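You operate a simulated robot arm through the tools that you are given. There is no shell and no other tool.

You are at the controls of a simulated robot arm. One attempt, no reset.

## Task
Put things in order on the top of the steel bench. At the end: the folded purple cloth stands where the orange block brush marked grease stood; the shim marked medium stands where the folded purple cloth stood; the blue wiper stands on top of the crumpled foil wad; the orange block brush marked grease stands on top of the pack of round lids; whatever was shut is shut again. Leave all else as you found it, and nothing knocked over.
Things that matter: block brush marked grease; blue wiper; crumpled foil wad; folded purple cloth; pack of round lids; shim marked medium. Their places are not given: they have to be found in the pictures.

It is judged by the outcome, as a careful person would: the job done as asked, and still so three seconds after it is handed in. It fails if anything else is knocked over, pushed out of place, dropped, spilled or broken. A push-on lid holds only when it is set on centred and level and pressed home; a screw cap is set on level and turned clockwise until tight. Flat cloth is picked up by pressing the open fingertips on it (5 to 10 N) and closing them slowly along it; thin cloth reads only 2 to 8 mm in the jaws.

## Robot
A 7-joint arm with a two-finger gripper, fixed in place. Base frame: the origin is at the foot of the arm, x ahead of it, y to its left, z up; the work surface is at about z = 0.78. Lengths are in m, angles in degrees, forces in N, time in s.
With the tool pointing down near the work surface it reaches from about 0.34 to 0.72 m from the base axis. Its first joint turns from -66.0 to 66.0 degrees. Payload 2.45 kg.
The tool frame sits at the grasp point between the pads (the TCP): z along the fingers, y along the line on which they close. The tips reach 0.026 m beyond it. Largest opening 0.096 m; the body of the gripper starts 0.069 m behind the TCP.
Orientation is that of the tool frame in the base frame, as a unit quaternion [w, x, y, z]. With the fingers straight down and closing along the base's y, the tool's x points along the base's -x, its y along +y and its z along -z.

## Interface
- The arm moves only by the tool move_arm. Its argument "series" is a list of rows, each an object of numbers (a shift or turn left out is 0, a gripper value left out holds the last): "dx", "dy", "dz": the shift along the tool's x, y, z in m; "ax", "ay", "az": the turn, a rotation vector about the tool's x, y, z in degrees; "hand": the gripper command, from -1 (shut) to 1 (fully open), values between in proportion. In form: [{"dx": .., "dy": .., "dz": .., "ax": .., "ay": .., "az": .., "hand": ..}, ...]. A call has 1 to 20 rows; each row is the pose to reach, as a shift and turn from the pose commanded when the call began, along the tool's axes at that moment. Each row takes 0.2 s and may step no farther than 0.05 m and 8.6 degrees from the row before; otherwise, or with a gripper value out of range, the whole call is refused. A pose out of reach is approached as far as the arm can. The call stops where the force on the tool passes 40 N (or 10 N more than at its start, if that is more) or the arm is blocked; 0.2 s more then pass. The fingers move at their own pace and stop on an object; they squeeze with about 33 N. The grip force told is the motor's: it shows also when the fingers shut on nothing. Time passes only in rows, and 0.2 s behind the last, so rows that repeat a pose let the fingers close. It gives the time, the measured TCP pose, the force on the tool (base axes), the opening and the grip force at its end, in the units of the frame above (readings bear some noise), with the torque about the TCP (base axes, N m) and any sound that the robot's microphone picked up.
- Cameras (640 x 400 px; columns grow to the right, rows downward): "scene" is fixed at [0.1791, -0.429, 1.3976]; the picture's right is [0.42, -0.91, 0.00], its down [-0.72, -0.34, -0.61] and it looks along [0.55, 0.26, -0.80] (base axes); focal length 332 px, centre (320, 200). "wrist" rides on the gripper at [0.082, 0.003, -0.098] in the tool frame; the picture's right is [-0.04, 1.00, 0.00], its down [-0.73, -0.03, -0.68] and it looks along [-0.68, -0.03, 0.73] (tool axes); focal length 256 px, centre (320, 200).
- grab_frame(camera): a new picture of that camera. The clock stands still meanwhile.
- point_at(camera, pixels): for up to 12 pixels [column, row] of the newest picture of that camera ("zoom" is the newest enlarged one), the place [x, y, z] in the base frame of the surface seen there, good to about 0.002 m. The clock stands still meanwhile.
- enlarge(camera, box): a new picture of the part [left, top, right, bottom] of that camera's present view, enlarged. The clock stands still meanwhile.
- job_done(): hands the job in; it is judged then, once.

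Open the gripper and draw the arm clear of the work before you hand the job in, unless the task says otherwise.

The tools are called after "Emit:" by a JSON object that holds its "fn" and its "kwargs". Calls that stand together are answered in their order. move_arm: Moves the arm, as the interface text tells. Its arguments: {"type":"object","properties":{"series":{"type":"array","items":{"type":"object","properties":{"dx":{"type":"number"},"dy":{"type":"number"},"dz":{"type":"number"},"ax":{"type":"number"},"ay":{"type":"number"},"az":{"type":"number"},"hand":{"type":"number"}}}}},"required":["series"]} The other tools are called the same way: grab_frame (camera) takes a picture; point_at (camera, pixels) gives the place of the surface under pixels of a picture; enlarge (camera, box) takes an enlarged picture of a part of a camera's view; job_done () hands the job in.

At the start:

```text
t: 0.0
position: [0.3335, -0.1974, 1.0836]
ee_rot: [0.0, 0.0, 1.0, 0.001]
force: [-0.3, 0.0, 0.6]
wrist_torque: [0.0, -0.02, 0.03]
grip_width: 0.0961
grip_force: 0.0
```

scene: 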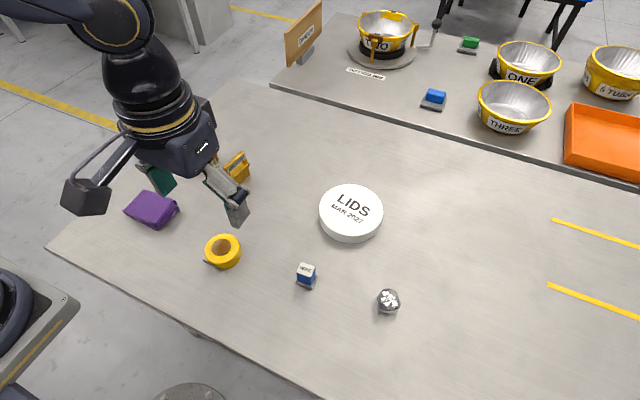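
wrist: 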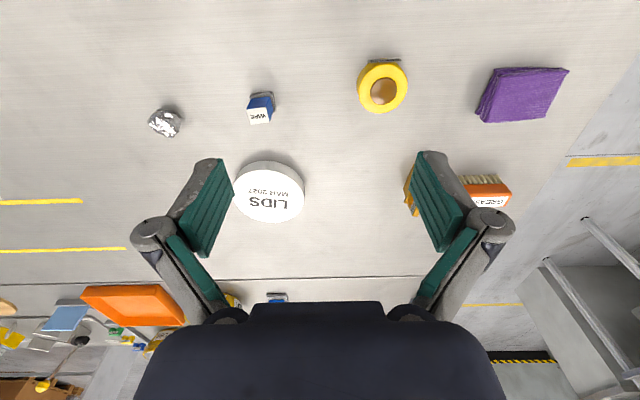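

The scene shows purple cloth near (152,208), yellow tape (222,250), lids (350,213), blue wiper (306,275), foil (388,300), and something orange/yellow behind the gripper near (235,167). I enlarge several parts to see details.

Emit:
{"fn": "enlarge", "kwargs": {"camera": "scene", "box": [100, 130, 280, 280]}}

Emit:
{"fn": "enlarge", "kwargs": {"camera": "scene", "box": [280, 170, 440, 330]}}

Emit:
{"fn": "enlarge", "kwargs": {"camera": "scene", "box": [270, 0, 460, 120]}}

Emit:
{"fn": "enlarge", "kwargs": {"camera": "scene", "box": [400, 20, 640, 180]}}

Emit:
{"fn": "enlarge", "kwargs": {"camera": "wrist", "box": [380, 130, 540, 230]}}

Emit:
{"fn": "enlarge", "kwargs": {"camera": "wrist", "box": [0, 260, 330, 400]}}

```text
2.67 times, centred on (190, 205) of scene
```

zoom: 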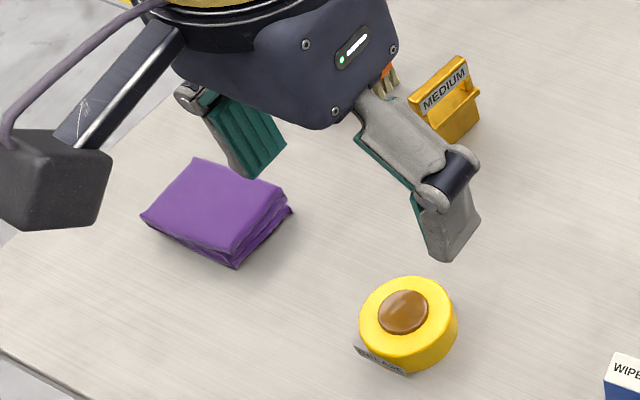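

```text
2.50 times, centred on (360, 250) of scene
```

zoom: 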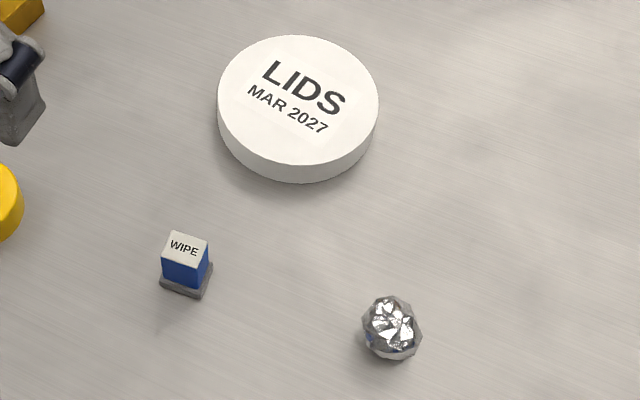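

```text
3.33 times, centred on (365, 60) of scene
```

zoom: 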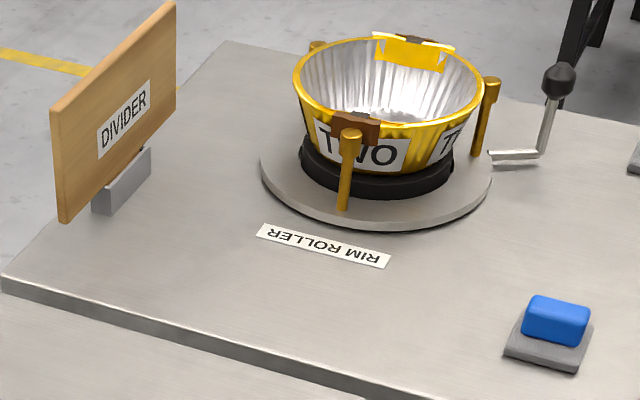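

```text
2.50 times, centred on (520, 100) of scene
```

zoom: 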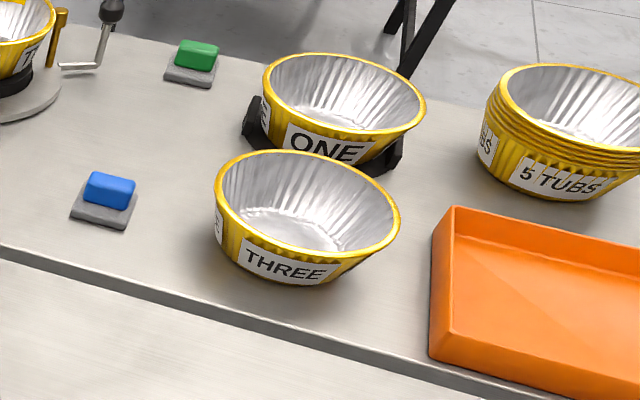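

```text
4.00 times, centred on (460, 180) of wrist
```

zoom: 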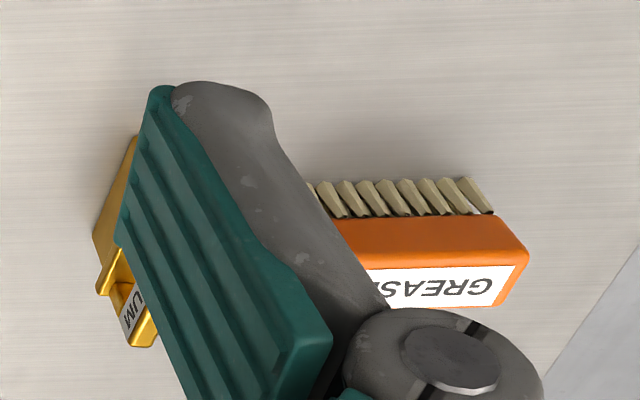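

```text
1.94 times, centred on (165, 330) of wrist
```

zoom: 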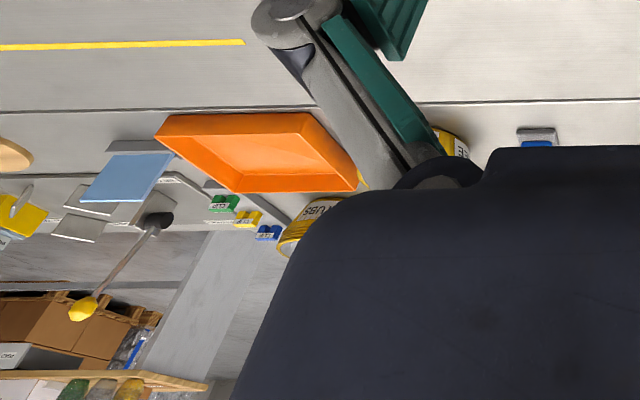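

The arm hides part of the brush in the scene view. I measure places of the visible things from both cameras.

Emit:
{"fn": "point_at", "kwargs": {"camera": "scene", "pixels": [[152, 208], [124, 211], [154, 190], [178, 207], [166, 228], [222, 247], [350, 205], [320, 208], [382, 210], [306, 268], [388, 297], [306, 288]]}}

Emit:
{"fn": "point_at", "kwargs": {"camera": "wrist", "pixels": [[490, 190], [490, 201], [510, 193], [508, 205], [475, 205], [500, 184], [412, 210], [523, 95], [480, 178], [495, 150], [268, 195], [383, 92]]}}

```text
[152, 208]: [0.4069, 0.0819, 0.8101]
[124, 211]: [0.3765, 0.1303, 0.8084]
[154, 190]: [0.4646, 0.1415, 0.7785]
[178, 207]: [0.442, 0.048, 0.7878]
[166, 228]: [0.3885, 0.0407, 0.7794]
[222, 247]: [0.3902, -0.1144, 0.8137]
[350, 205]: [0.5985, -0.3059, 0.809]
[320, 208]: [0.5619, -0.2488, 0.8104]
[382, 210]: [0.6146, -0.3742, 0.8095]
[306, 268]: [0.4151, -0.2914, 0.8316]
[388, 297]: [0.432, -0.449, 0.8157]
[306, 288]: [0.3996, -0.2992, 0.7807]
```

```text
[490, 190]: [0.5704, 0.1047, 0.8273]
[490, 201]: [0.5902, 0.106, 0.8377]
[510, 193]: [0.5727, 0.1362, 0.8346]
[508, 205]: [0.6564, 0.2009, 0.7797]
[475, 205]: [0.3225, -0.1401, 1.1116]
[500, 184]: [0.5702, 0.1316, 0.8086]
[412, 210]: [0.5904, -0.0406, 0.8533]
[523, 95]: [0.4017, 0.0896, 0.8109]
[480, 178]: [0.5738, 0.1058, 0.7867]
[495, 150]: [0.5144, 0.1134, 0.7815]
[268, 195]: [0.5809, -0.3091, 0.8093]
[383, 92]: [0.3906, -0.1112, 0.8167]
```

The brush stands near (0.58, 0.1) and the shim near (0.59,-0.04). I move the arm to y≈0.04 at height so the wrist camera sees these fully, and so the scene view is opened up.

Emit:
{"fn": "move_arm", "kwargs": {"series": [{"dx": -0.01, "dy": 0.04, "hand": 1}, {"dx": -0.02, "dy": 0.085}, {"dx": -0.03, "dy": 0.13}, {"dx": -0.03, "dy": 0.175}, {"dx": -0.03, "dy": 0.22}, {"dx": -0.03, "dy": 0.24}, {"dx": -0.03, "dy": 0.24}]}}

Emit:
{"fn": "grab_frame", "kwargs": {"camera": "wrist"}}

Emit:
{"fn": "grab_frame", "kwargs": {"camera": "scene"}}

```text
t: 1.6
position: [0.3653, 0.043, 1.0855]
ee_rot: [0.0, 0.0, 1.0, 0.0]
force: [-0.7, 0.2, -0.2]
wrist_torque: [0.01, 0.01, 0.03]
grip_width: 0.0963
grip_force: 0.1
```

```text
taken
```

wrist: 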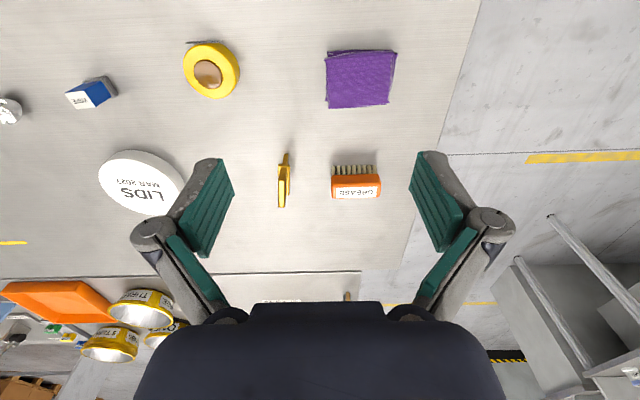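

```text
taken
```

scene: 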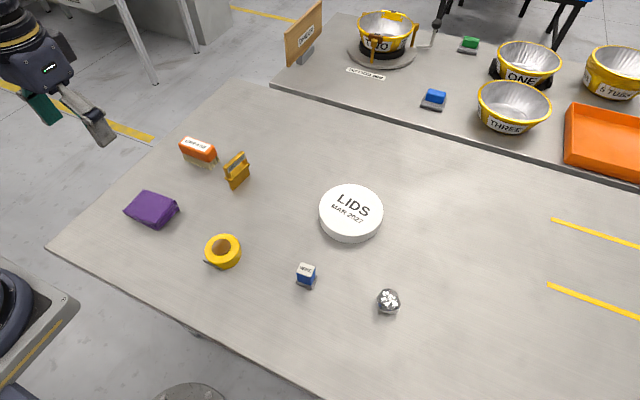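

Now everything is in view. I enlarge the brush/shim/cloth in both views.

Emit:
{"fn": "enlarge", "kwargs": {"camera": "scene", "box": [160, 120, 270, 200]}}

Emit:
{"fn": "enlarge", "kwargs": {"camera": "wrist", "box": [260, 130, 400, 220]}}

Emit:
{"fn": "enlarge", "kwargs": {"camera": "wrist", "box": [300, 30, 420, 120]}}

Emit:
{"fn": "enlarge", "kwargs": {"camera": "scene", "box": [110, 170, 250, 280]}}

```text
5.00 times, centred on (215, 160) of scene
```

zoom: 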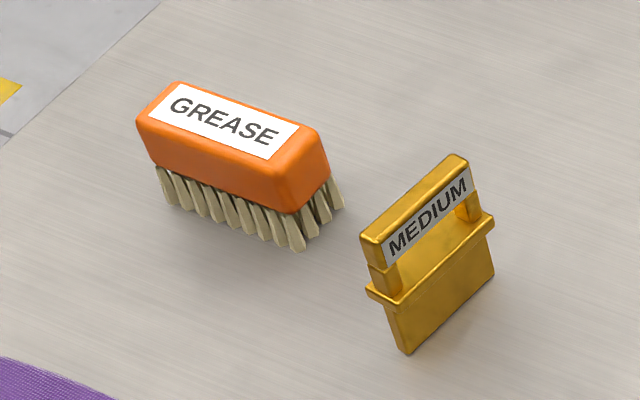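

```text
4.44 times, centred on (330, 175) of wrist
```

zoom: 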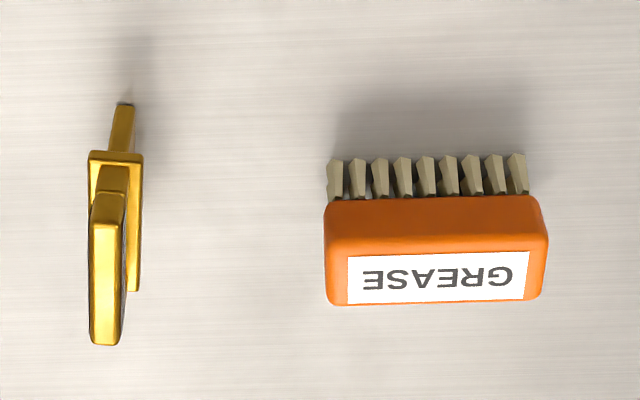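

```text
4.44 times, centred on (360, 75) of wrist
```

zoom: 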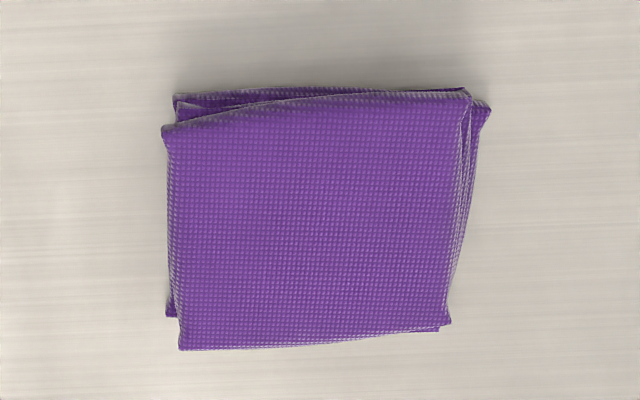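

```text
3.64 times, centred on (180, 225) of scene
```

zoom: 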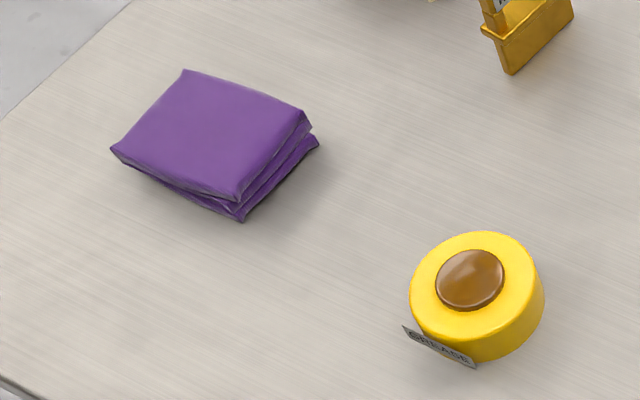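

I enlarge the brush in the wrist view to measure its edges.

Emit:
{"fn": "enlarge", "kwargs": {"camera": "wrist", "box": [260, 130, 400, 220]}}

Emit:
{"fn": "point_at", "kwargs": {"camera": "zoom", "pixels": [[335, 215], [538, 215], [335, 295], [538, 290], [435, 225], [435, 250], [435, 298], [435, 180], [340, 185], [518, 180], [105, 335], [108, 200]]}}

Emit:
{"fn": "enlarge", "kwargs": {"camera": "scene", "box": [160, 120, 270, 200]}}

Emit:
{"fn": "point_at", "kwargs": {"camera": "zoom", "pixels": [[180, 87], [318, 132], [145, 120], [285, 182], [225, 125], [165, 203], [300, 245], [340, 205], [460, 158], [368, 236], [370, 292], [408, 350]]}}

```text
4.44 times, centred on (330, 175) of wrist
```

zoom: 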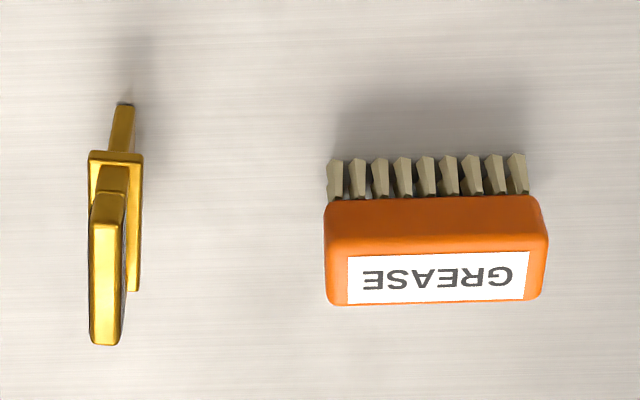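

```text
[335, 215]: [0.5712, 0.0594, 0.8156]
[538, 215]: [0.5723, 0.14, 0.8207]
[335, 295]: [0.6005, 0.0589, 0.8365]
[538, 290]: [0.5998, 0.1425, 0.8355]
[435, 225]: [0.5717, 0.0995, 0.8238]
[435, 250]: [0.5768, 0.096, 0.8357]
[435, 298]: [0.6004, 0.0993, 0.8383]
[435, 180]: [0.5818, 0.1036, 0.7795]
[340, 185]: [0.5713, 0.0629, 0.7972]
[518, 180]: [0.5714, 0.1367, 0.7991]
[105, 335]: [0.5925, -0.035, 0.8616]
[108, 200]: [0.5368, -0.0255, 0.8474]
```

```text
5.00 times, centred on (215, 160) of scene
```

zoom: 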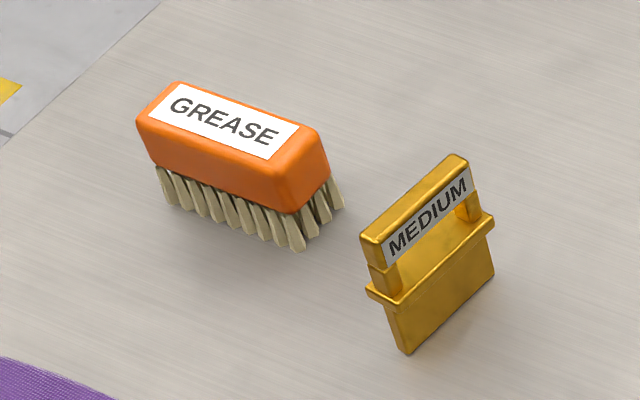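

```text
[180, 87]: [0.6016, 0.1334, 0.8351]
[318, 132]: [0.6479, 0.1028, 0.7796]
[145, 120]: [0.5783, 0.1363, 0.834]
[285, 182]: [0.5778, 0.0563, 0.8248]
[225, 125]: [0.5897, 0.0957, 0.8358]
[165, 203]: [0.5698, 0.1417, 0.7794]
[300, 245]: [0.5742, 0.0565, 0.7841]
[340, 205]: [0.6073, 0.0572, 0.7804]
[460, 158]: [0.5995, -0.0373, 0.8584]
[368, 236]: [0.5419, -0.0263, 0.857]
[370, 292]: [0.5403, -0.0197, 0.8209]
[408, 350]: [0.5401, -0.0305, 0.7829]
```

The brush is centred near (0.588, 0.0995), long along y, ~0.036 wide in x, top z≈0.836. I move above it at z≈0.98 and turn the tool 90° so that it closes along base x.

Emit:
{"fn": "move_arm", "kwargs": {"series": [{"dx": -0.0202, "dy": 0.005, "dz": 0.01, "az": 8.18}, {"dx": -0.0404, "dy": 0.01, "dz": 0.02, "az": 16.36}, {"dx": -0.0606, "dy": 0.015, "dz": 0.03, "az": 24.54}, {"dx": -0.0808, "dy": 0.02, "dz": 0.04, "az": 32.72}, {"dx": -0.101, "dy": 0.025, "dz": 0.05, "az": 40.9}, {"dx": -0.1212, "dy": 0.03, "dz": 0.06, "az": 49.08}, {"dx": -0.1414, "dy": 0.036, "dz": 0.07, "az": 57.26}, {"dx": -0.1616, "dy": 0.041, "dz": 0.08, "az": 65.44}, {"dx": -0.1818, "dy": 0.046, "dz": 0.09, "az": 73.62}, {"dx": -0.202, "dy": 0.051, "dz": 0.1, "az": 81.8}, {"dx": -0.2222, "dy": 0.0565, "dz": 0.105, "az": 90}, {"dx": -0.2222, "dy": 0.0565, "dz": 0.105, "az": 90}]}}

Emit:
{"fn": "grab_frame", "kwargs": {"camera": "wrist"}}

Emit:
{"fn": "grab_frame", "kwargs": {"camera": "scene"}}

```text
t: 4.2
position: [0.5883, 0.1004, 0.98]
ee_rot: [0.0, 0.708, 0.706, 0.0]
force: [-0.2, 0.3, 0.5]
wrist_torque: [-0.01, -0.01, -0.01]
grip_width: 0.0961
grip_force: 0.0
```

```text
taken
```

wrist: 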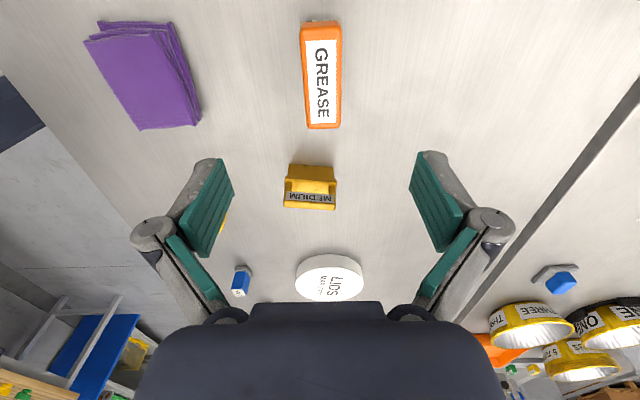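

```text
taken
```

scene: 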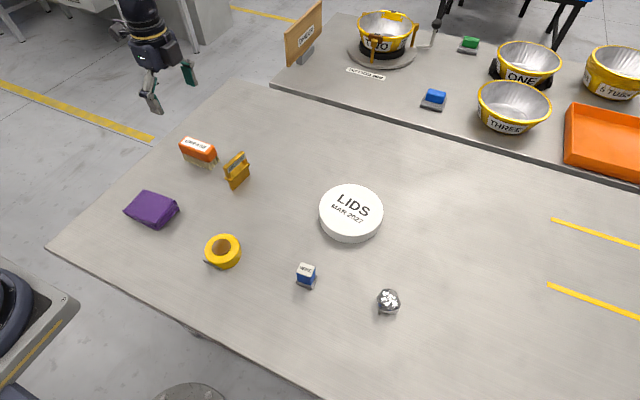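

The pose was reached. I measure the brush's top edges and the cloth and lids from this view.

Emit:
{"fn": "point_at", "kwargs": {"camera": "wrist", "pixels": [[304, 30], [339, 30], [309, 122], [338, 122], [322, 26], [324, 126], [302, 75], [340, 75], [300, 35], [341, 110]]}}

Emit:
{"fn": "enlarge", "kwargs": {"camera": "scene", "box": [310, 175, 390, 250]}}

Emit:
{"fn": "point_at", "kwargs": {"camera": "zoom", "pixels": [[310, 75], [310, 440], [70, 230], [560, 240], [120, 130], [500, 120], [160, 400], [480, 390], [310, 250]]}}

```text
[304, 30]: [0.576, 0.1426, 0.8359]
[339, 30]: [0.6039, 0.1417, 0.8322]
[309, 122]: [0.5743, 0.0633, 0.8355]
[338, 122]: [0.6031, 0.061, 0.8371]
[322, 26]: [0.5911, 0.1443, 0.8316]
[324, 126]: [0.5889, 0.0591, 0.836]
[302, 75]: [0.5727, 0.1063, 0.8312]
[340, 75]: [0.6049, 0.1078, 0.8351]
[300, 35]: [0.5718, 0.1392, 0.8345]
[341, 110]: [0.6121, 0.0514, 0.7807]
```

```text
5.33 times, centred on (350, 212) of scene
```

zoom: 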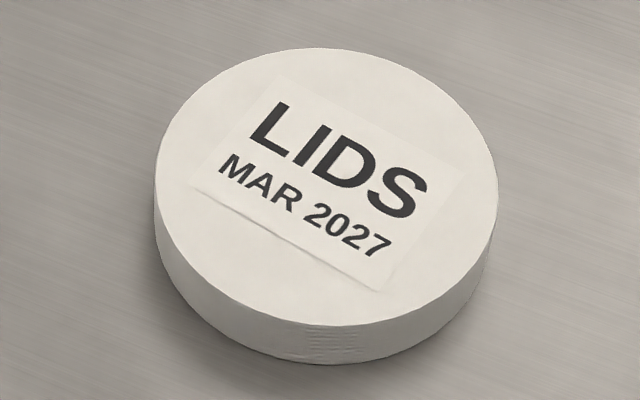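

```text
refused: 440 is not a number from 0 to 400
```

The brush is centred at about (0.589, 0.101). I measure the lids' rim.

Emit:
{"fn": "point_at", "kwargs": {"camera": "zoom", "pixels": [[160, 180], [493, 190], [315, 54], [330, 318], [200, 100], [440, 100], [210, 275], [450, 275], [326, 190], [320, 358]]}}

```text
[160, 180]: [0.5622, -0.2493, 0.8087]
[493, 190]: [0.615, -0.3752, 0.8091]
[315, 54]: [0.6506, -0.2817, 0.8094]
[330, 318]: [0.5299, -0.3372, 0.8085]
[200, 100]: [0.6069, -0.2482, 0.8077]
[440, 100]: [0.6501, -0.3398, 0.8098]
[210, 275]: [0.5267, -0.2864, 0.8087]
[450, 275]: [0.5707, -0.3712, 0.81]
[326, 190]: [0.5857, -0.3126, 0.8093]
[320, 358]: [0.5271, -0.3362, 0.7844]
```

The lids are centred at (0.589, -0.311), radius ≈0.067, top z 0.809. I descend on the brush so the TCP is at z≈0.829, then close.

Emit:
{"fn": "move_arm", "kwargs": {"series": [{"dx": 0.0006, "dy": 0.0007, "dz": 0.04, "hand": 1}, {"dx": 0.0006, "dy": 0.0007, "dz": 0.08}, {"dx": 0.0006, "dy": 0.0007, "dz": 0.115}, {"dx": 0.0006, "dy": 0.0007, "dz": 0.14}, {"dx": 0.0006, "dy": 0.0007, "dz": 0.151}, {"dx": 0.0006, "dy": 0.0007, "dz": 0.151}]}}

Emit:
{"fn": "grab_frame", "kwargs": {"camera": "wrist"}}

Emit:
{"fn": "enlarge", "kwargs": {"camera": "scene", "box": [140, 100, 270, 200]}}

```text
t: 5.6
position: [0.5878, 0.1005, 0.8284]
ee_rot: [0.0, 0.707, 0.707, 0.0]
force: [0.0, 0.1, 0.3]
wrist_torque: [0.01, 0.01, -0.01]
grip_width: 0.096
grip_force: 0.0
```

```text
taken
```

wrist: 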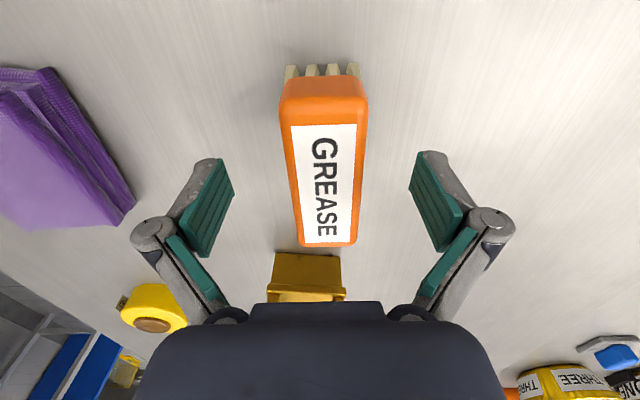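

```text
4.00 times, centred on (205, 150) of scene
```

zoom: 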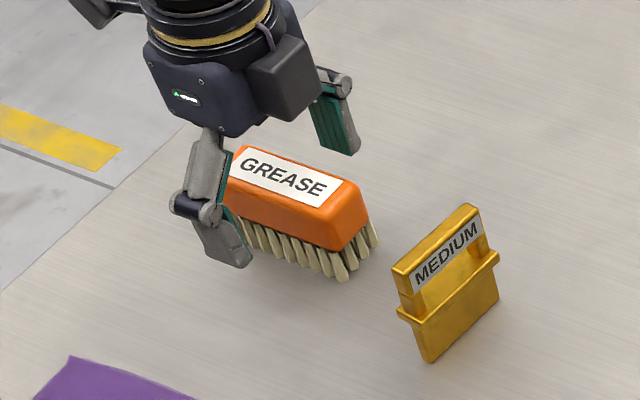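

The fingers straddle the orange body well clear of the shim. I close on it.

Emit:
{"fn": "move_arm", "kwargs": {"series": [{"hand": 0.2}, {"hand": -0.2}, {"hand": -0.5}, {"hand": -1}, {"hand": -1}, {"hand": -1}]}}

```text
t: 7.0
position: [0.5868, 0.0995, 0.8304]
ee_rot: [0.0, 0.707, 0.707, 0.0]
force: [-0.2, -0.4, 1.2]
wrist_torque: [0.02, -0.01, -0.01]
grip_width: 0.0352
grip_force: 32.8
```

The jaws hold at 0.035 m with ~33 N. I lift straight up, clear of everything.

Emit:
{"fn": "move_arm", "kwargs": {"series": [{"dz": -0.01, "hand": -1}, {"dz": -0.03}, {"dz": -0.06}, {"dz": -0.1}, {"dz": -0.13}, {"dz": -0.13}]}}

Emit:
{"fn": "grab_frame", "kwargs": {"camera": "scene"}}

Emit:
{"fn": "grab_frame", "kwargs": {"camera": "wrist"}}

```text
t: 8.4
position: [0.5882, 0.101, 0.9583]
ee_rot: [-0.001, 0.707, 0.707, -0.001]
force: [0.1, 0.3, -1.0]
wrist_torque: [0.01, 0.02, -0.01]
grip_width: 0.0351
grip_force: 32.8
```

```text
taken
```

scene: 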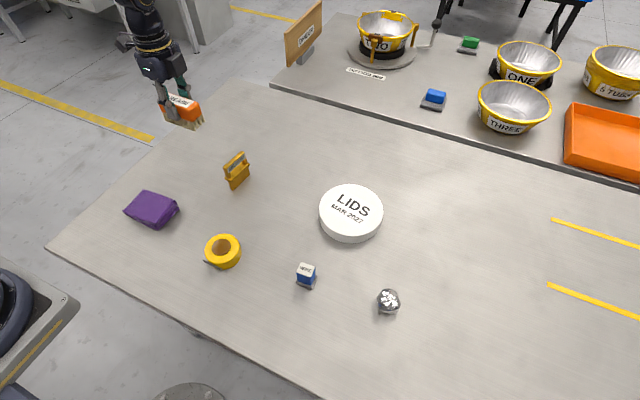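

```text
taken
```

wrist: 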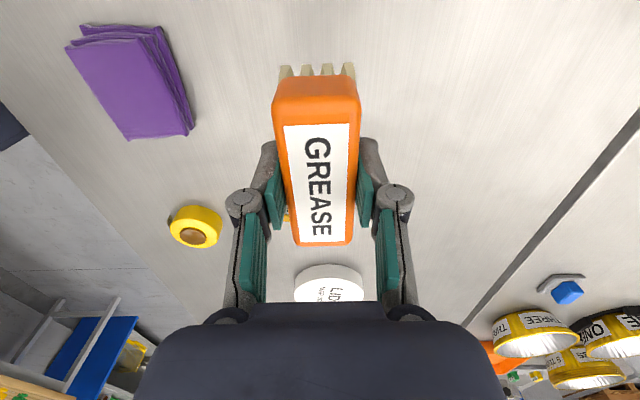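

The brush is firmly held and level. I carry it over the lids at (0.589, -0.311) at the same height.

Emit:
{"fn": "move_arm", "kwargs": {"series": [{"dx": -0.03, "hand": -1}, {"dx": -0.075}, {"dx": -0.12}, {"dx": -0.165}, {"dx": -0.21}, {"dx": -0.255}, {"dx": -0.3}, {"dx": -0.345}, {"dx": -0.385}, {"dx": -0.412, "dy": 0.0008}, {"dx": -0.412, "dy": 0.0008}, {"dx": -0.412, "dy": 0.0008}]}}

Emit:
{"fn": "grab_frame", "kwargs": {"camera": "wrist"}}

Emit:
{"fn": "enlarge", "kwargs": {"camera": "scene", "box": [270, 110, 430, 260]}}

```text
t: 11.0
position: [0.5885, -0.314, 0.9591]
ee_rot: [0.0, 0.708, 0.707, 0.001]
force: [-0.1, -1.1, -0.6]
wrist_torque: [0.0, 0.0, -0.01]
grip_width: 0.0355
grip_force: 32.8
```

```text
taken
```

wrist: 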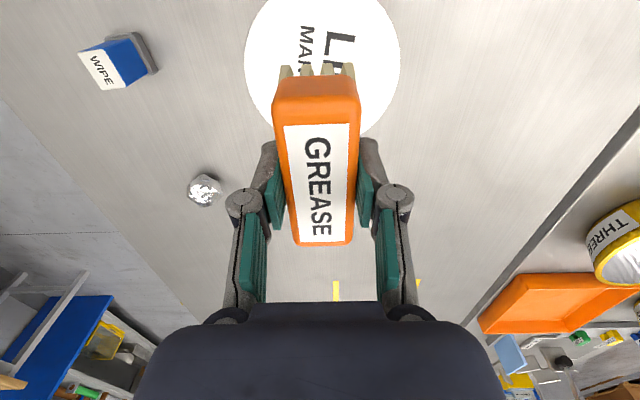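

```text
2.67 times, centred on (350, 185) of scene
```

zoom: 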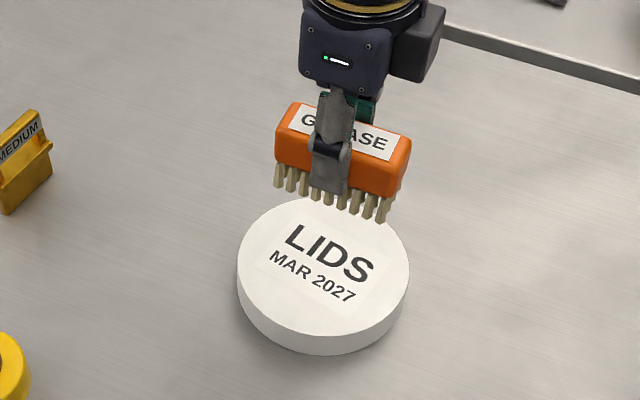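

The brush hovers centred over the lids. I descend to just above contact (expected at TCP z≈0.8585).

Emit:
{"fn": "move_arm", "kwargs": {"series": [{"dx": 0.002, "dz": 0.03, "hand": -1}, {"dx": 0.002, "dz": 0.06}, {"dx": 0.002, "dz": 0.08}, {"dx": 0.002, "dz": 0.092}, {"dx": 0.002, "dz": 0.094}, {"dx": 0.002, "dz": 0.094}]}}

Emit:
{"fn": "enlarge", "kwargs": {"camera": "scene", "box": [290, 130, 410, 250]}}

```text
t: 12.4
position: [0.588, -0.3116, 0.8637]
ee_rot: [0.0, 0.707, 0.707, 0.0]
force: [0.5, 0.7, -1.5]
wrist_torque: [0.0, -0.03, -0.01]
grip_width: 0.0349
grip_force: 32.7
```

```text
3.33 times, centred on (350, 190) of scene
```

zoom: 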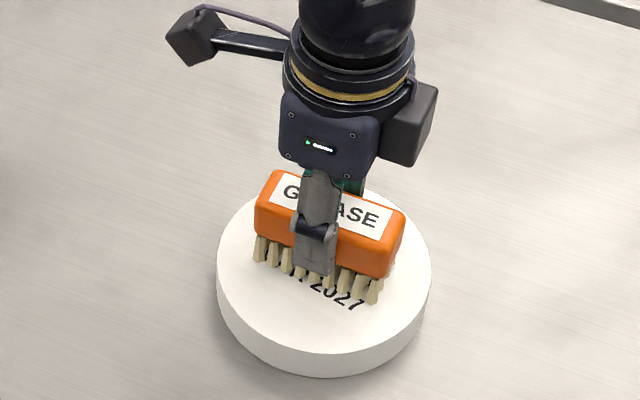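

About 5 mm to go. I creep down in 1 mm steps, watching for a small upward force.

Emit:
{"fn": "move_arm", "kwargs": {"series": [{"dz": 0.001, "hand": -1}, {"dz": 0.002}, {"dz": 0.003}, {"dz": 0.004}, {"dz": 0.0045}, {"dz": 0.005}, {"dz": 0.005}]}}

```text
t: 14.0
position: [0.5877, -0.3116, 0.8595]
ee_rot: [0.001, 0.707, 0.707, 0.0]
force: [-2.2, -0.7, 10.9]
wrist_torque: [0.22, 0.18, 0.07]
grip_width: 0.035
grip_force: 32.9
```

Contact made (≈11 N up). I ease up slightly and open the fingers slowly.

Emit:
{"fn": "move_arm", "kwargs": {"series": [{"dz": -0.0007, "hand": -1}, {"dz": -0.0007, "hand": -0.2}, {"dz": -0.0007, "hand": 0.1}, {"dz": -0.0007, "hand": 0.5}, {"dz": -0.0007, "hand": 1}, {"dz": -0.0007, "hand": 1}, {"dz": -0.0007, "hand": 1}]}}

Emit:
{"fn": "enlarge", "kwargs": {"camera": "scene", "box": [290, 130, 410, 250]}}

Emit:
{"fn": "grab_frame", "kwargs": {"camera": "wrist"}}

```text
t: 15.6
position: [0.5876, -0.3114, 0.8592]
ee_rot: [0.0, 0.707, 0.707, 0.0]
force: [-0.2, 0.6, -0.8]
wrist_torque: [-0.04, 0.01, 0.0]
grip_width: 0.096
grip_force: 0.1
```

```text
3.33 times, centred on (350, 190) of scene
```

zoom: 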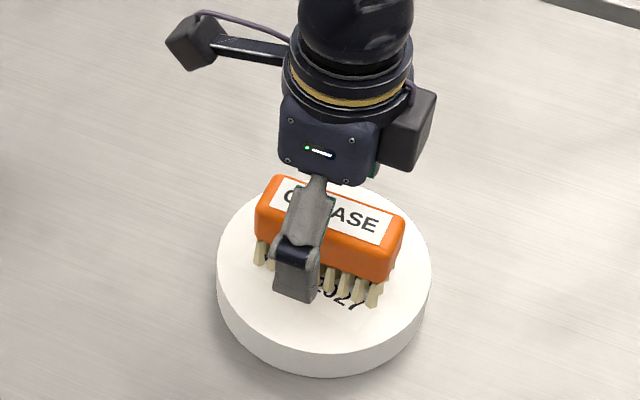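

```text
taken
```

wrist: 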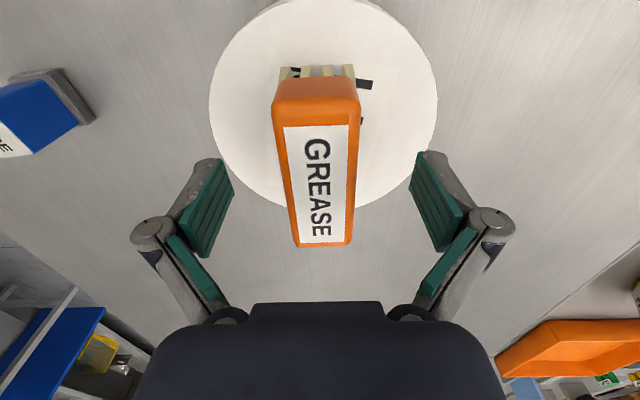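

The brush stands freely on the lids. I rise straight up and meanwhile measure the cloth from the scene view.

Emit:
{"fn": "move_arm", "kwargs": {"series": [{"dz": -0.02, "hand": 1}, {"dz": -0.06}, {"dz": -0.1}, {"dz": -0.14}, {"dz": -0.16}, {"dz": -0.16}]}}

Emit:
{"fn": "enlarge", "kwargs": {"camera": "scene", "box": [110, 175, 200, 240]}}

Emit:
{"fn": "point_at", "kwargs": {"camera": "zoom", "pixels": [[290, 105], [110, 255], [360, 340], [470, 190], [290, 220], [200, 180], [400, 240], [360, 370], [478, 230], [490, 225], [230, 160], [250, 300]]}}

```text
t: 17.0
position: [0.5883, -0.3072, 1.0202]
ee_rot: [0.0, 0.707, 0.707, 0.0]
force: [-0.3, 1.3, 0.5]
wrist_torque: [0.02, 0.01, 0.02]
grip_width: 0.0961
grip_force: 0.0
```

```text
6.15 times, centred on (155, 208) of scene
```

zoom: 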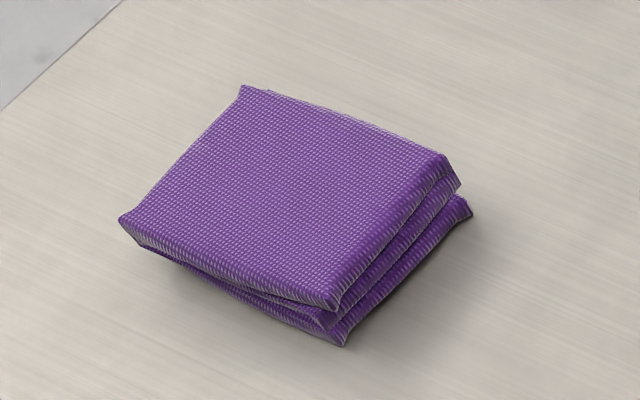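

```text
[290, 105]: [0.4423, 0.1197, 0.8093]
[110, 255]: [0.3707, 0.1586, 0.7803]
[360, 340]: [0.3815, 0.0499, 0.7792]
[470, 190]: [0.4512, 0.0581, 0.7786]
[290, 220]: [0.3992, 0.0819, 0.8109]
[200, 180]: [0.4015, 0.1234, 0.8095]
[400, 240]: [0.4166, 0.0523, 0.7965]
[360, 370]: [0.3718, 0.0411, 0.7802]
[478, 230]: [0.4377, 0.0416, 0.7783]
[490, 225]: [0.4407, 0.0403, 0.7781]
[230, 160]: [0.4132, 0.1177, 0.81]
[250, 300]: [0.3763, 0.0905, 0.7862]
```

I query the exact corners of the cloth in this zoomed view.

Emit:
{"fn": "point_at", "kwargs": {"camera": "zoom", "pixels": [[248, 95], [127, 219], [332, 300], [442, 162], [341, 340], [466, 212], [455, 182], [325, 322], [140, 243], [345, 127], [230, 262], [185, 150]]}}

```text
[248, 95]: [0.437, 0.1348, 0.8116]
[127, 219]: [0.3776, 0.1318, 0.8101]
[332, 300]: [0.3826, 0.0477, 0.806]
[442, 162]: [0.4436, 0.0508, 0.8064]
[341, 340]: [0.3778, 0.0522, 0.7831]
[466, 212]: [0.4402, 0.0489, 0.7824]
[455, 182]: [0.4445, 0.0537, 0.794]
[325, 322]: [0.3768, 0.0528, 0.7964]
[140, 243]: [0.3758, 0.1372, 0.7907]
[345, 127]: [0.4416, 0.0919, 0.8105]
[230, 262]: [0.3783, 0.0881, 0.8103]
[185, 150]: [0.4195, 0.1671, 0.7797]
```

The cloth spans x 0.376–0.4445, y 0.048–0.136 (centre ≈(0.410, 0.092)), top z 0.81. I move above it keeping the closing direction along base x.

Emit:
{"fn": "move_arm", "kwargs": {"series": [{"dx": 0.03, "dy": -0.012, "hand": 1}, {"dx": 0.07, "dy": -0.03}, {"dx": 0.11, "dy": -0.048}, {"dx": 0.15, "dy": -0.066}, {"dx": 0.19, "dy": -0.084}, {"dx": 0.23, "dy": -0.102}, {"dx": 0.27, "dy": -0.12, "dz": 0.02}, {"dx": 0.31, "dy": -0.138, "dz": 0.04}, {"dx": 0.35, "dy": -0.156, "dz": 0.05}, {"dx": 0.385, "dy": -0.17, "dz": 0.06}, {"dx": 0.401, "dy": -0.178, "dz": 0.06}, {"dx": 0.401, "dy": -0.178, "dz": 0.06}, {"dx": 0.401, "dy": -0.178, "dz": 0.06}]}}

Emit:
{"fn": "grab_frame", "kwargs": {"camera": "wrist"}}

Emit:
{"fn": "grab_frame", "kwargs": {"camera": "scene"}}

```text
t: 19.8
position: [0.4087, 0.09, 0.9611]
ee_rot: [0.0, 0.707, 0.707, 0.0]
force: [-0.3, -0.1, 0.4]
wrist_torque: [0.0, -0.03, 0.02]
grip_width: 0.0962
grip_force: 0.1
```

```text
taken
```

wrist: 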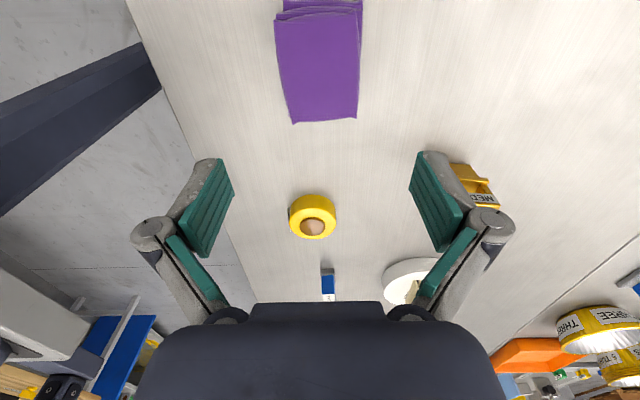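

```text
taken
```

scene: 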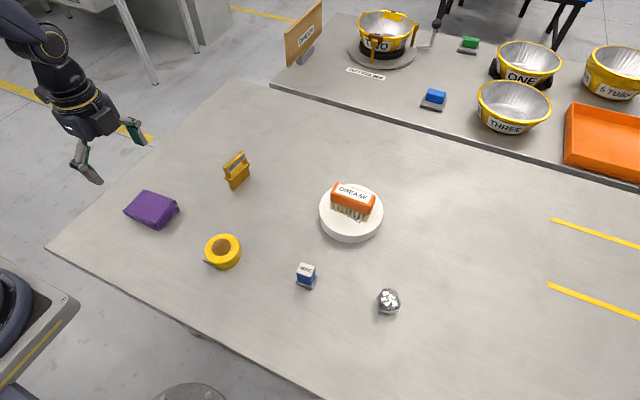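

I measure the cloth edges from the wrist camera to check centre and tilt.

Emit:
{"fn": "point_at", "kwargs": {"camera": "wrist", "pixels": [[278, 22], [361, 8], [294, 119], [355, 115], [279, 50], [360, 50], [286, 90], [357, 90], [320, 60], [285, 8], [276, 35], [362, 30]]}}

Emit:
{"fn": "enlarge", "kwargs": {"camera": "wrist", "box": [250, 0, 390, 130]}}

```text
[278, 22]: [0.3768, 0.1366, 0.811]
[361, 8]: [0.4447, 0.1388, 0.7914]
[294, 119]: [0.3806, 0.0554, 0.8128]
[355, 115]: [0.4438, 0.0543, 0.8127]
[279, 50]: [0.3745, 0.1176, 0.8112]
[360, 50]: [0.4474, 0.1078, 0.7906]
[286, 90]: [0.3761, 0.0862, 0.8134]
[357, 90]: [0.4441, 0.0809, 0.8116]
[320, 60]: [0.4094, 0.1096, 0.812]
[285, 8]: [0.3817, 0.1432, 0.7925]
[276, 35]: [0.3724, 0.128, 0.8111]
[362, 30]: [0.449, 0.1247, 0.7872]
```

```text
3.08 times, centred on (320, 65) of wrist
```

zoom: 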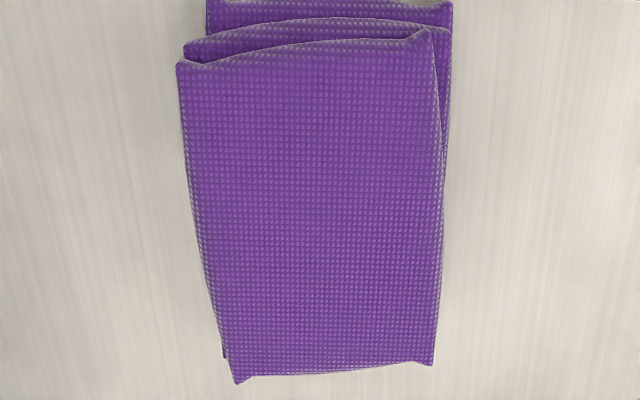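

The cloth centre is ≈(0.410, 0.094), width ≈0.072 across x. I descend with open jaws straddling it to TCP z≈0.811.

Emit:
{"fn": "move_arm", "kwargs": {"series": [{"dx": 0.004, "dy": 0.0012, "dz": 0.04, "hand": 1}, {"dx": 0.004, "dy": 0.0012, "dz": 0.08}, {"dx": 0.004, "dy": 0.0012, "dz": 0.11}, {"dx": 0.004, "dy": 0.0012, "dz": 0.13}, {"dx": 0.004, "dy": 0.0012, "dz": 0.142}, {"dx": 0.004, "dy": 0.0012, "dz": 0.15}, {"dx": 0.004, "dy": 0.0012, "dz": 0.15}]}}

Emit:
{"fn": "grab_frame", "kwargs": {"camera": "wrist"}}

Emit:
{"fn": "enlarge", "kwargs": {"camera": "scene", "box": [80, 140, 220, 250]}}

```text
t: 21.4
position: [0.4104, 0.0943, 0.8093]
ee_rot: [0.001, 0.707, 0.707, 0.0]
force: [0.0, -0.2, 0.1]
wrist_torque: [-0.02, -0.02, -0.01]
grip_width: 0.096
grip_force: 0.1
```

```text
taken
```

wrist: 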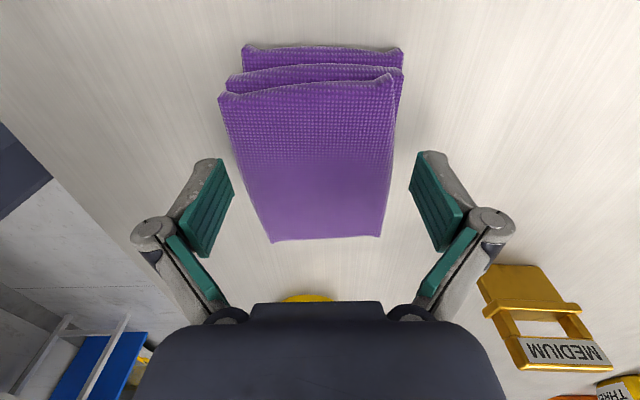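

```text
3.64 times, centred on (150, 195) of scene
```

zoom: 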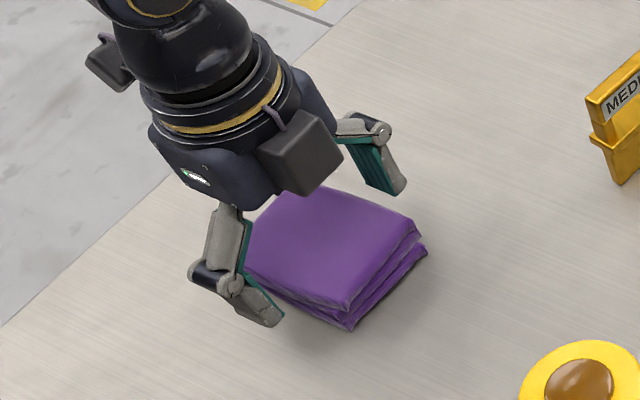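

Jaws straddle the cloth. I close slowly, first to about 0.067 m, to see how firm it is.

Emit:
{"fn": "move_arm", "kwargs": {"series": [{"hand": 0.7}, {"hand": 0.55}, {"hand": 0.45}, {"hand": 0.4}, {"hand": 0.4}, {"hand": 0.4}]}}

Emit:
{"fn": "grab_frame", "kwargs": {"camera": "wrist"}}

```text
t: 22.8
position: [0.4098, 0.0934, 0.8099]
ee_rot: [0.0, 0.707, 0.707, 0.0]
force: [-1.1, -0.6, 9.8]
wrist_torque: [0.03, 0.13, 0.03]
grip_width: 0.0741
grip_force: 32.9
```

```text
taken
```

wrist: 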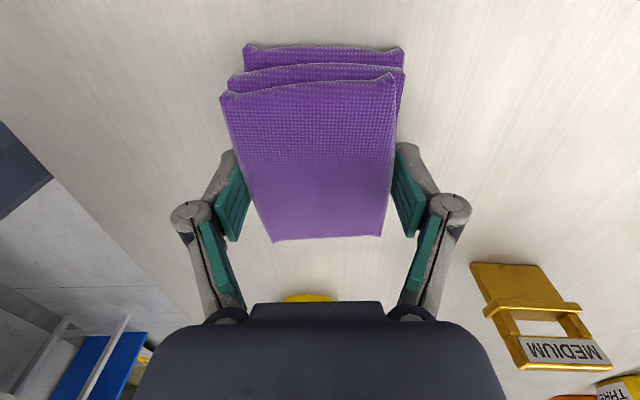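

The cloth is firm: jaws stopped at 0.074 m with full grip. I lift it slowly.

Emit:
{"fn": "move_arm", "kwargs": {"series": [{"dz": -0.005, "hand": -1}, {"dz": -0.015, "hand": -1}, {"dz": -0.035}, {"dz": -0.06}, {"dz": -0.09}, {"dz": -0.12}, {"dz": -0.12}]}}

Emit:
{"fn": "grab_frame", "kwargs": {"camera": "wrist"}}

Emit:
{"fn": "enlarge", "kwargs": {"camera": "scene", "box": [60, 80, 220, 240]}}

```text
t: 24.4
position: [0.4144, 0.0952, 0.9284]
ee_rot: [-0.001, 0.707, 0.707, 0.0]
force: [-0.1, 0.3, -0.4]
wrist_torque: [0.01, 0.05, 0.02]
grip_width: 0.0738
grip_force: 33.2
```

```text
taken
```

wrist: 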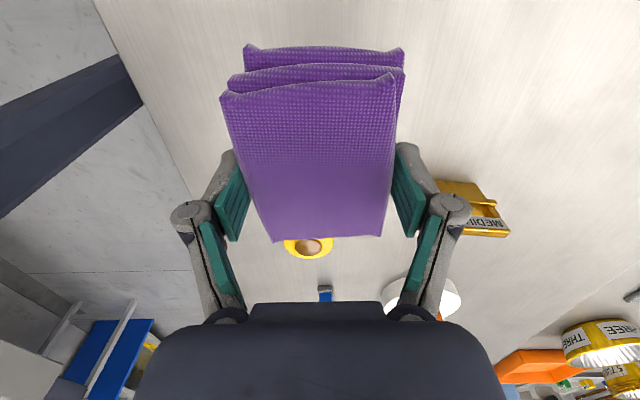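

```text
2.50 times, centred on (140, 160) of scene
```

zoom: 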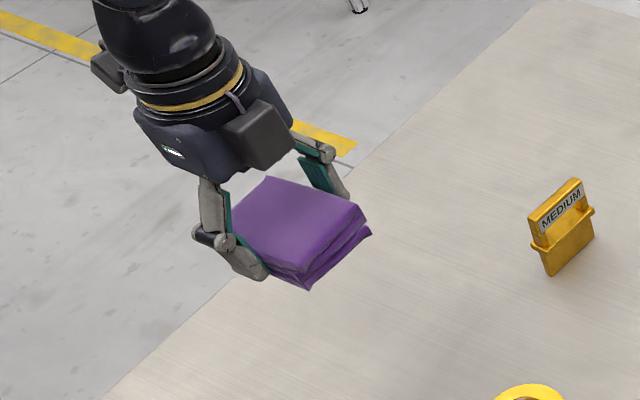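

The cloth is held level. I carry it over the brush's old place (0.589, 0.1005).

Emit:
{"fn": "move_arm", "kwargs": {"series": [{"dx": 0.001, "dy": 0.03, "hand": -1}, {"dx": 0.002, "dy": 0.065}, {"dx": 0.003, "dy": 0.1}, {"dx": 0.004, "dy": 0.135}, {"dx": 0.005, "dy": 0.16}, {"dx": 0.006, "dy": 0.1786}, {"dx": 0.006, "dy": 0.1786}, {"dx": 0.006, "dy": 0.1786}]}}

Emit:
{"fn": "grab_frame", "kwargs": {"camera": "scene"}}

```text
t: 26.2
position: [0.5941, 0.0997, 0.9285]
ee_rot: [0.001, 0.707, 0.707, 0.0]
force: [-1.0, 0.0, -0.7]
wrist_torque: [0.0, 0.0, -0.02]
grip_width: 0.074
grip_force: 33.5
```

```text
taken
```

scene: 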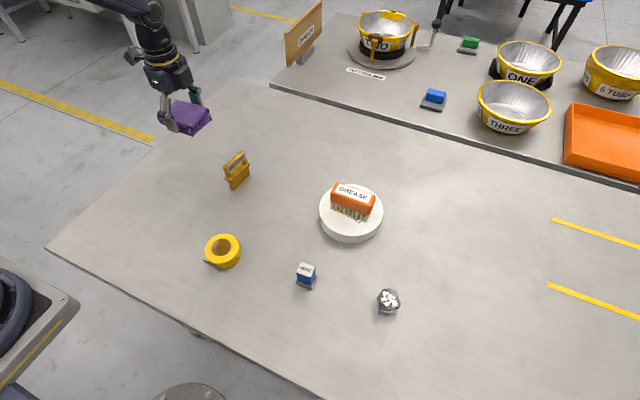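

Measured x is 0.594, 5 mm beyond target; I correct that and descend part way.

Emit:
{"fn": "move_arm", "kwargs": {"series": [{"dx": 0.0003, "dy": -0.003, "dz": 0.02, "hand": -1}, {"dx": 0.0003, "dy": -0.005, "dz": 0.05}, {"dx": 0.0003, "dy": -0.005, "dz": 0.08}, {"dx": 0.0003, "dy": -0.005, "dz": 0.1}, {"dx": 0.0003, "dy": -0.005, "dz": 0.108}, {"dx": 0.0003, "dy": -0.005, "dz": 0.108}]}}

Emit:
{"fn": "enlarge", "kwargs": {"camera": "scene", "box": [130, 90, 270, 200]}}

Emit:
{"fn": "grab_frame", "kwargs": {"camera": "wrist"}}

```text
t: 27.6
position: [0.5861, 0.1005, 0.8205]
ee_rot: [0.0, 0.706, 0.708, 0.0]
force: [-0.2, -0.4, -0.3]
wrist_torque: [0.04, 0.02, 0.03]
grip_width: 0.0739
grip_force: 32.7
```

```text
3.64 times, centred on (200, 145) of scene
```

zoom: 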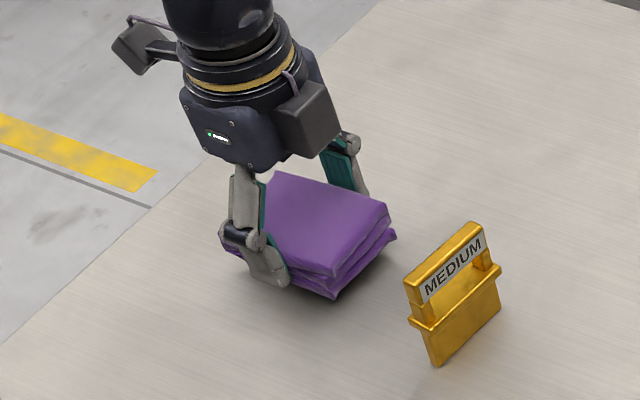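

```text
taken
```

wrist: 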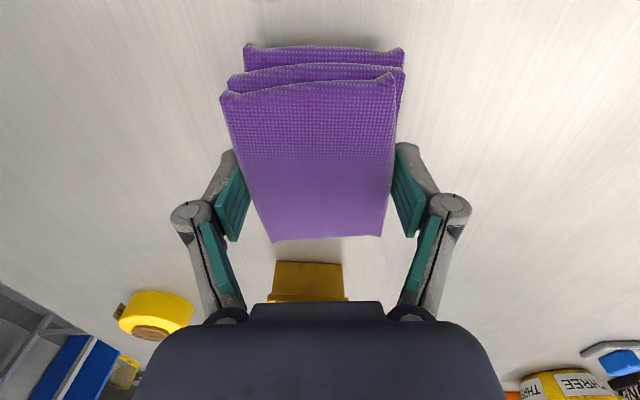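

Near contact now (TCP z 0.8205, contact expected ≈0.810). I hold briefly to re-read the position, trimming nothing yet.

Emit:
{"fn": "move_arm", "kwargs": {"series": [{"dz": 0.002, "hand": -1}, {"dz": 0.002}, {"dz": 0.002}, {"dz": 0.002}]}}

```text
t: 28.6
position: [0.5853, 0.0999, 0.8193]
ee_rot: [0.001, 0.707, 0.707, 0.0]
force: [0.3, -0.5, -0.3]
wrist_torque: [0.0, 0.01, 0.01]
grip_width: 0.0741
grip_force: 32.7
```

Settled at x=0.5855; I shift +3 mm in x and creep down to contact.

Emit:
{"fn": "move_arm", "kwargs": {"series": [{"dx": 0.0005, "dy": 0.003, "dz": 0.002, "hand": -1}, {"dx": 0.0005, "dy": 0.003, "dz": 0.004}, {"dx": 0.0005, "dy": 0.003, "dz": 0.006}, {"dx": 0.0005, "dy": 0.003, "dz": 0.0075}, {"dx": 0.0005, "dy": 0.003, "dz": 0.0085}, {"dx": 0.0005, "dy": 0.003, "dz": 0.0085}]}}

```text
t: 30.0
position: [0.5867, 0.102, 0.8106]
ee_rot: [0.0, 0.708, 0.707, 0.001]
force: [-0.9, 0.5, -0.8]
wrist_torque: [0.0, 0.04, 0.01]
grip_width: 0.0741
grip_force: 33.1
```

No contact yet at z 0.8106; I go down in half-millimetre steps.

Emit:
{"fn": "move_arm", "kwargs": {"series": [{"dz": 0.0005, "dy": 0.001, "hand": -1}, {"dz": 0.001, "dy": 0.0015}, {"dz": 0.0015, "dy": 0.0015}, {"dz": 0.002, "dy": 0.0015}, {"dz": 0.002, "dy": 0.0015}]}}

Emit:
{"fn": "enlarge", "kwargs": {"camera": "scene", "box": [130, 90, 270, 200]}}

```text
t: 31.2
position: [0.5895, 0.102, 0.8093]
ee_rot: [0.0, 0.708, 0.707, -0.001]
force: [-4.0, -1.5, 10.3]
wrist_torque: [0.1, 0.18, 0.05]
grip_width: 0.0739
grip_force: 33.5
```

```text
3.64 times, centred on (200, 145) of scene
```

zoom: 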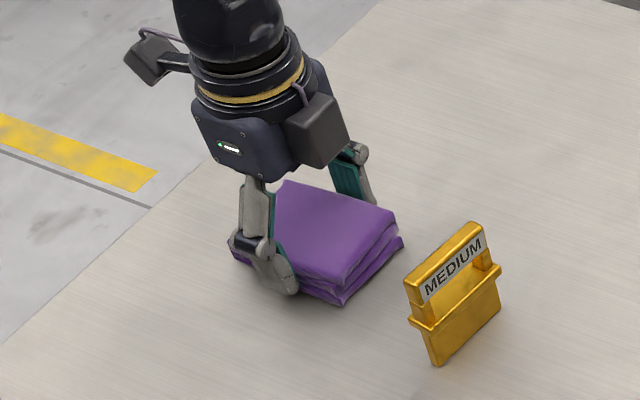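

Contact: 10 N up, cloth on the bench. I ease off half a millimetre and open slowly.

Emit:
{"fn": "move_arm", "kwargs": {"series": [{"dz": -0.0006, "hand": 0.5}, {"dz": -0.0006, "hand": 0.6}, {"dz": -0.0006, "hand": 0.8}, {"dz": -0.0006, "hand": 1}, {"dz": -0.0006, "hand": 1}, {"dz": -0.0006, "hand": 1}]}}

Emit:
{"fn": "grab_frame", "kwargs": {"camera": "wrist"}}

```text
t: 32.6
position: [0.5882, 0.1021, 0.8102]
ee_rot: [0.0, 0.707, 0.707, 0.0]
force: [0.6, 0.0, -0.6]
wrist_torque: [0.03, 0.0, -0.03]
grip_width: 0.0961
grip_force: 0.1
```

```text
taken
```

wrist: 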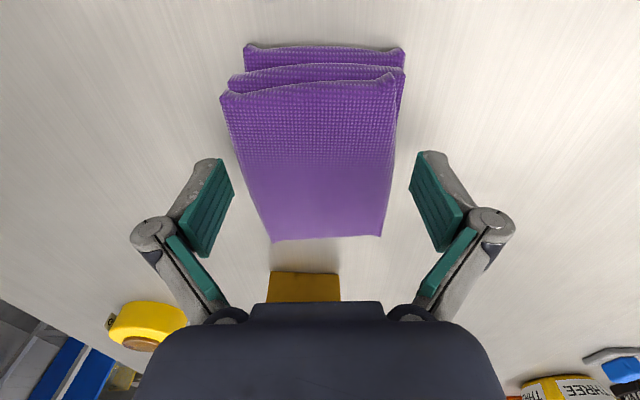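

Cloth released. I rise straight up to z≈0.98.

Emit:
{"fn": "move_arm", "kwargs": {"series": [{"dz": -0.02, "hand": 1}, {"dz": -0.05}, {"dz": -0.09}, {"dz": -0.13}, {"dz": -0.17}, {"dz": -0.18}, {"dz": -0.18}]}}

Emit:
{"fn": "enlarge", "kwargs": {"camera": "scene", "box": [150, 110, 270, 200]}}

Emit:
{"fn": "grab_frame", "kwargs": {"camera": "wrist"}}

```text
t: 34.2
position: [0.5897, 0.1036, 0.9882]
ee_rot: [0.001, 0.707, 0.707, 0.0]
force: [0.1, 1.2, 0.0]
wrist_torque: [0.01, 0.01, 0.01]
grip_width: 0.0958
grip_force: 0.1
```

```text
4.44 times, centred on (210, 155) of scene
```

zoom: 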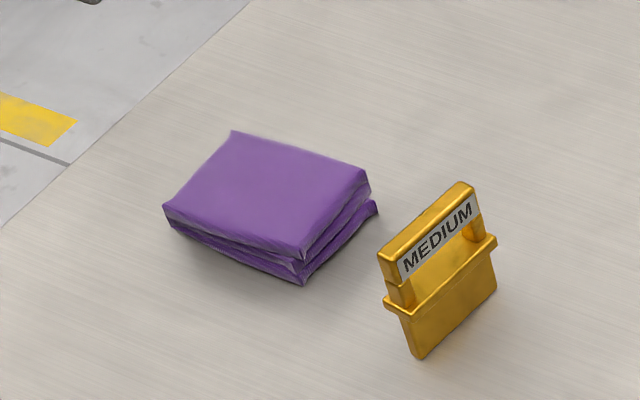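

```text
taken
```

wrist: 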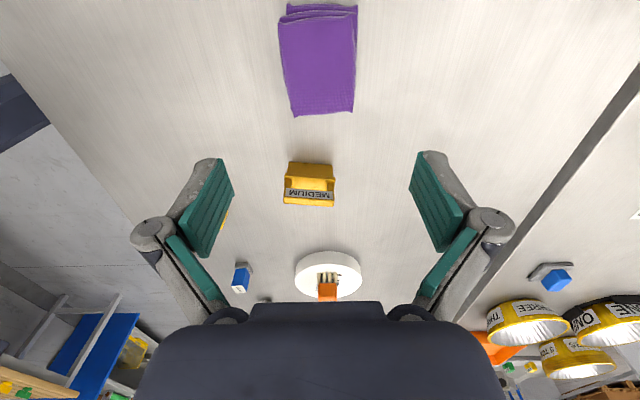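

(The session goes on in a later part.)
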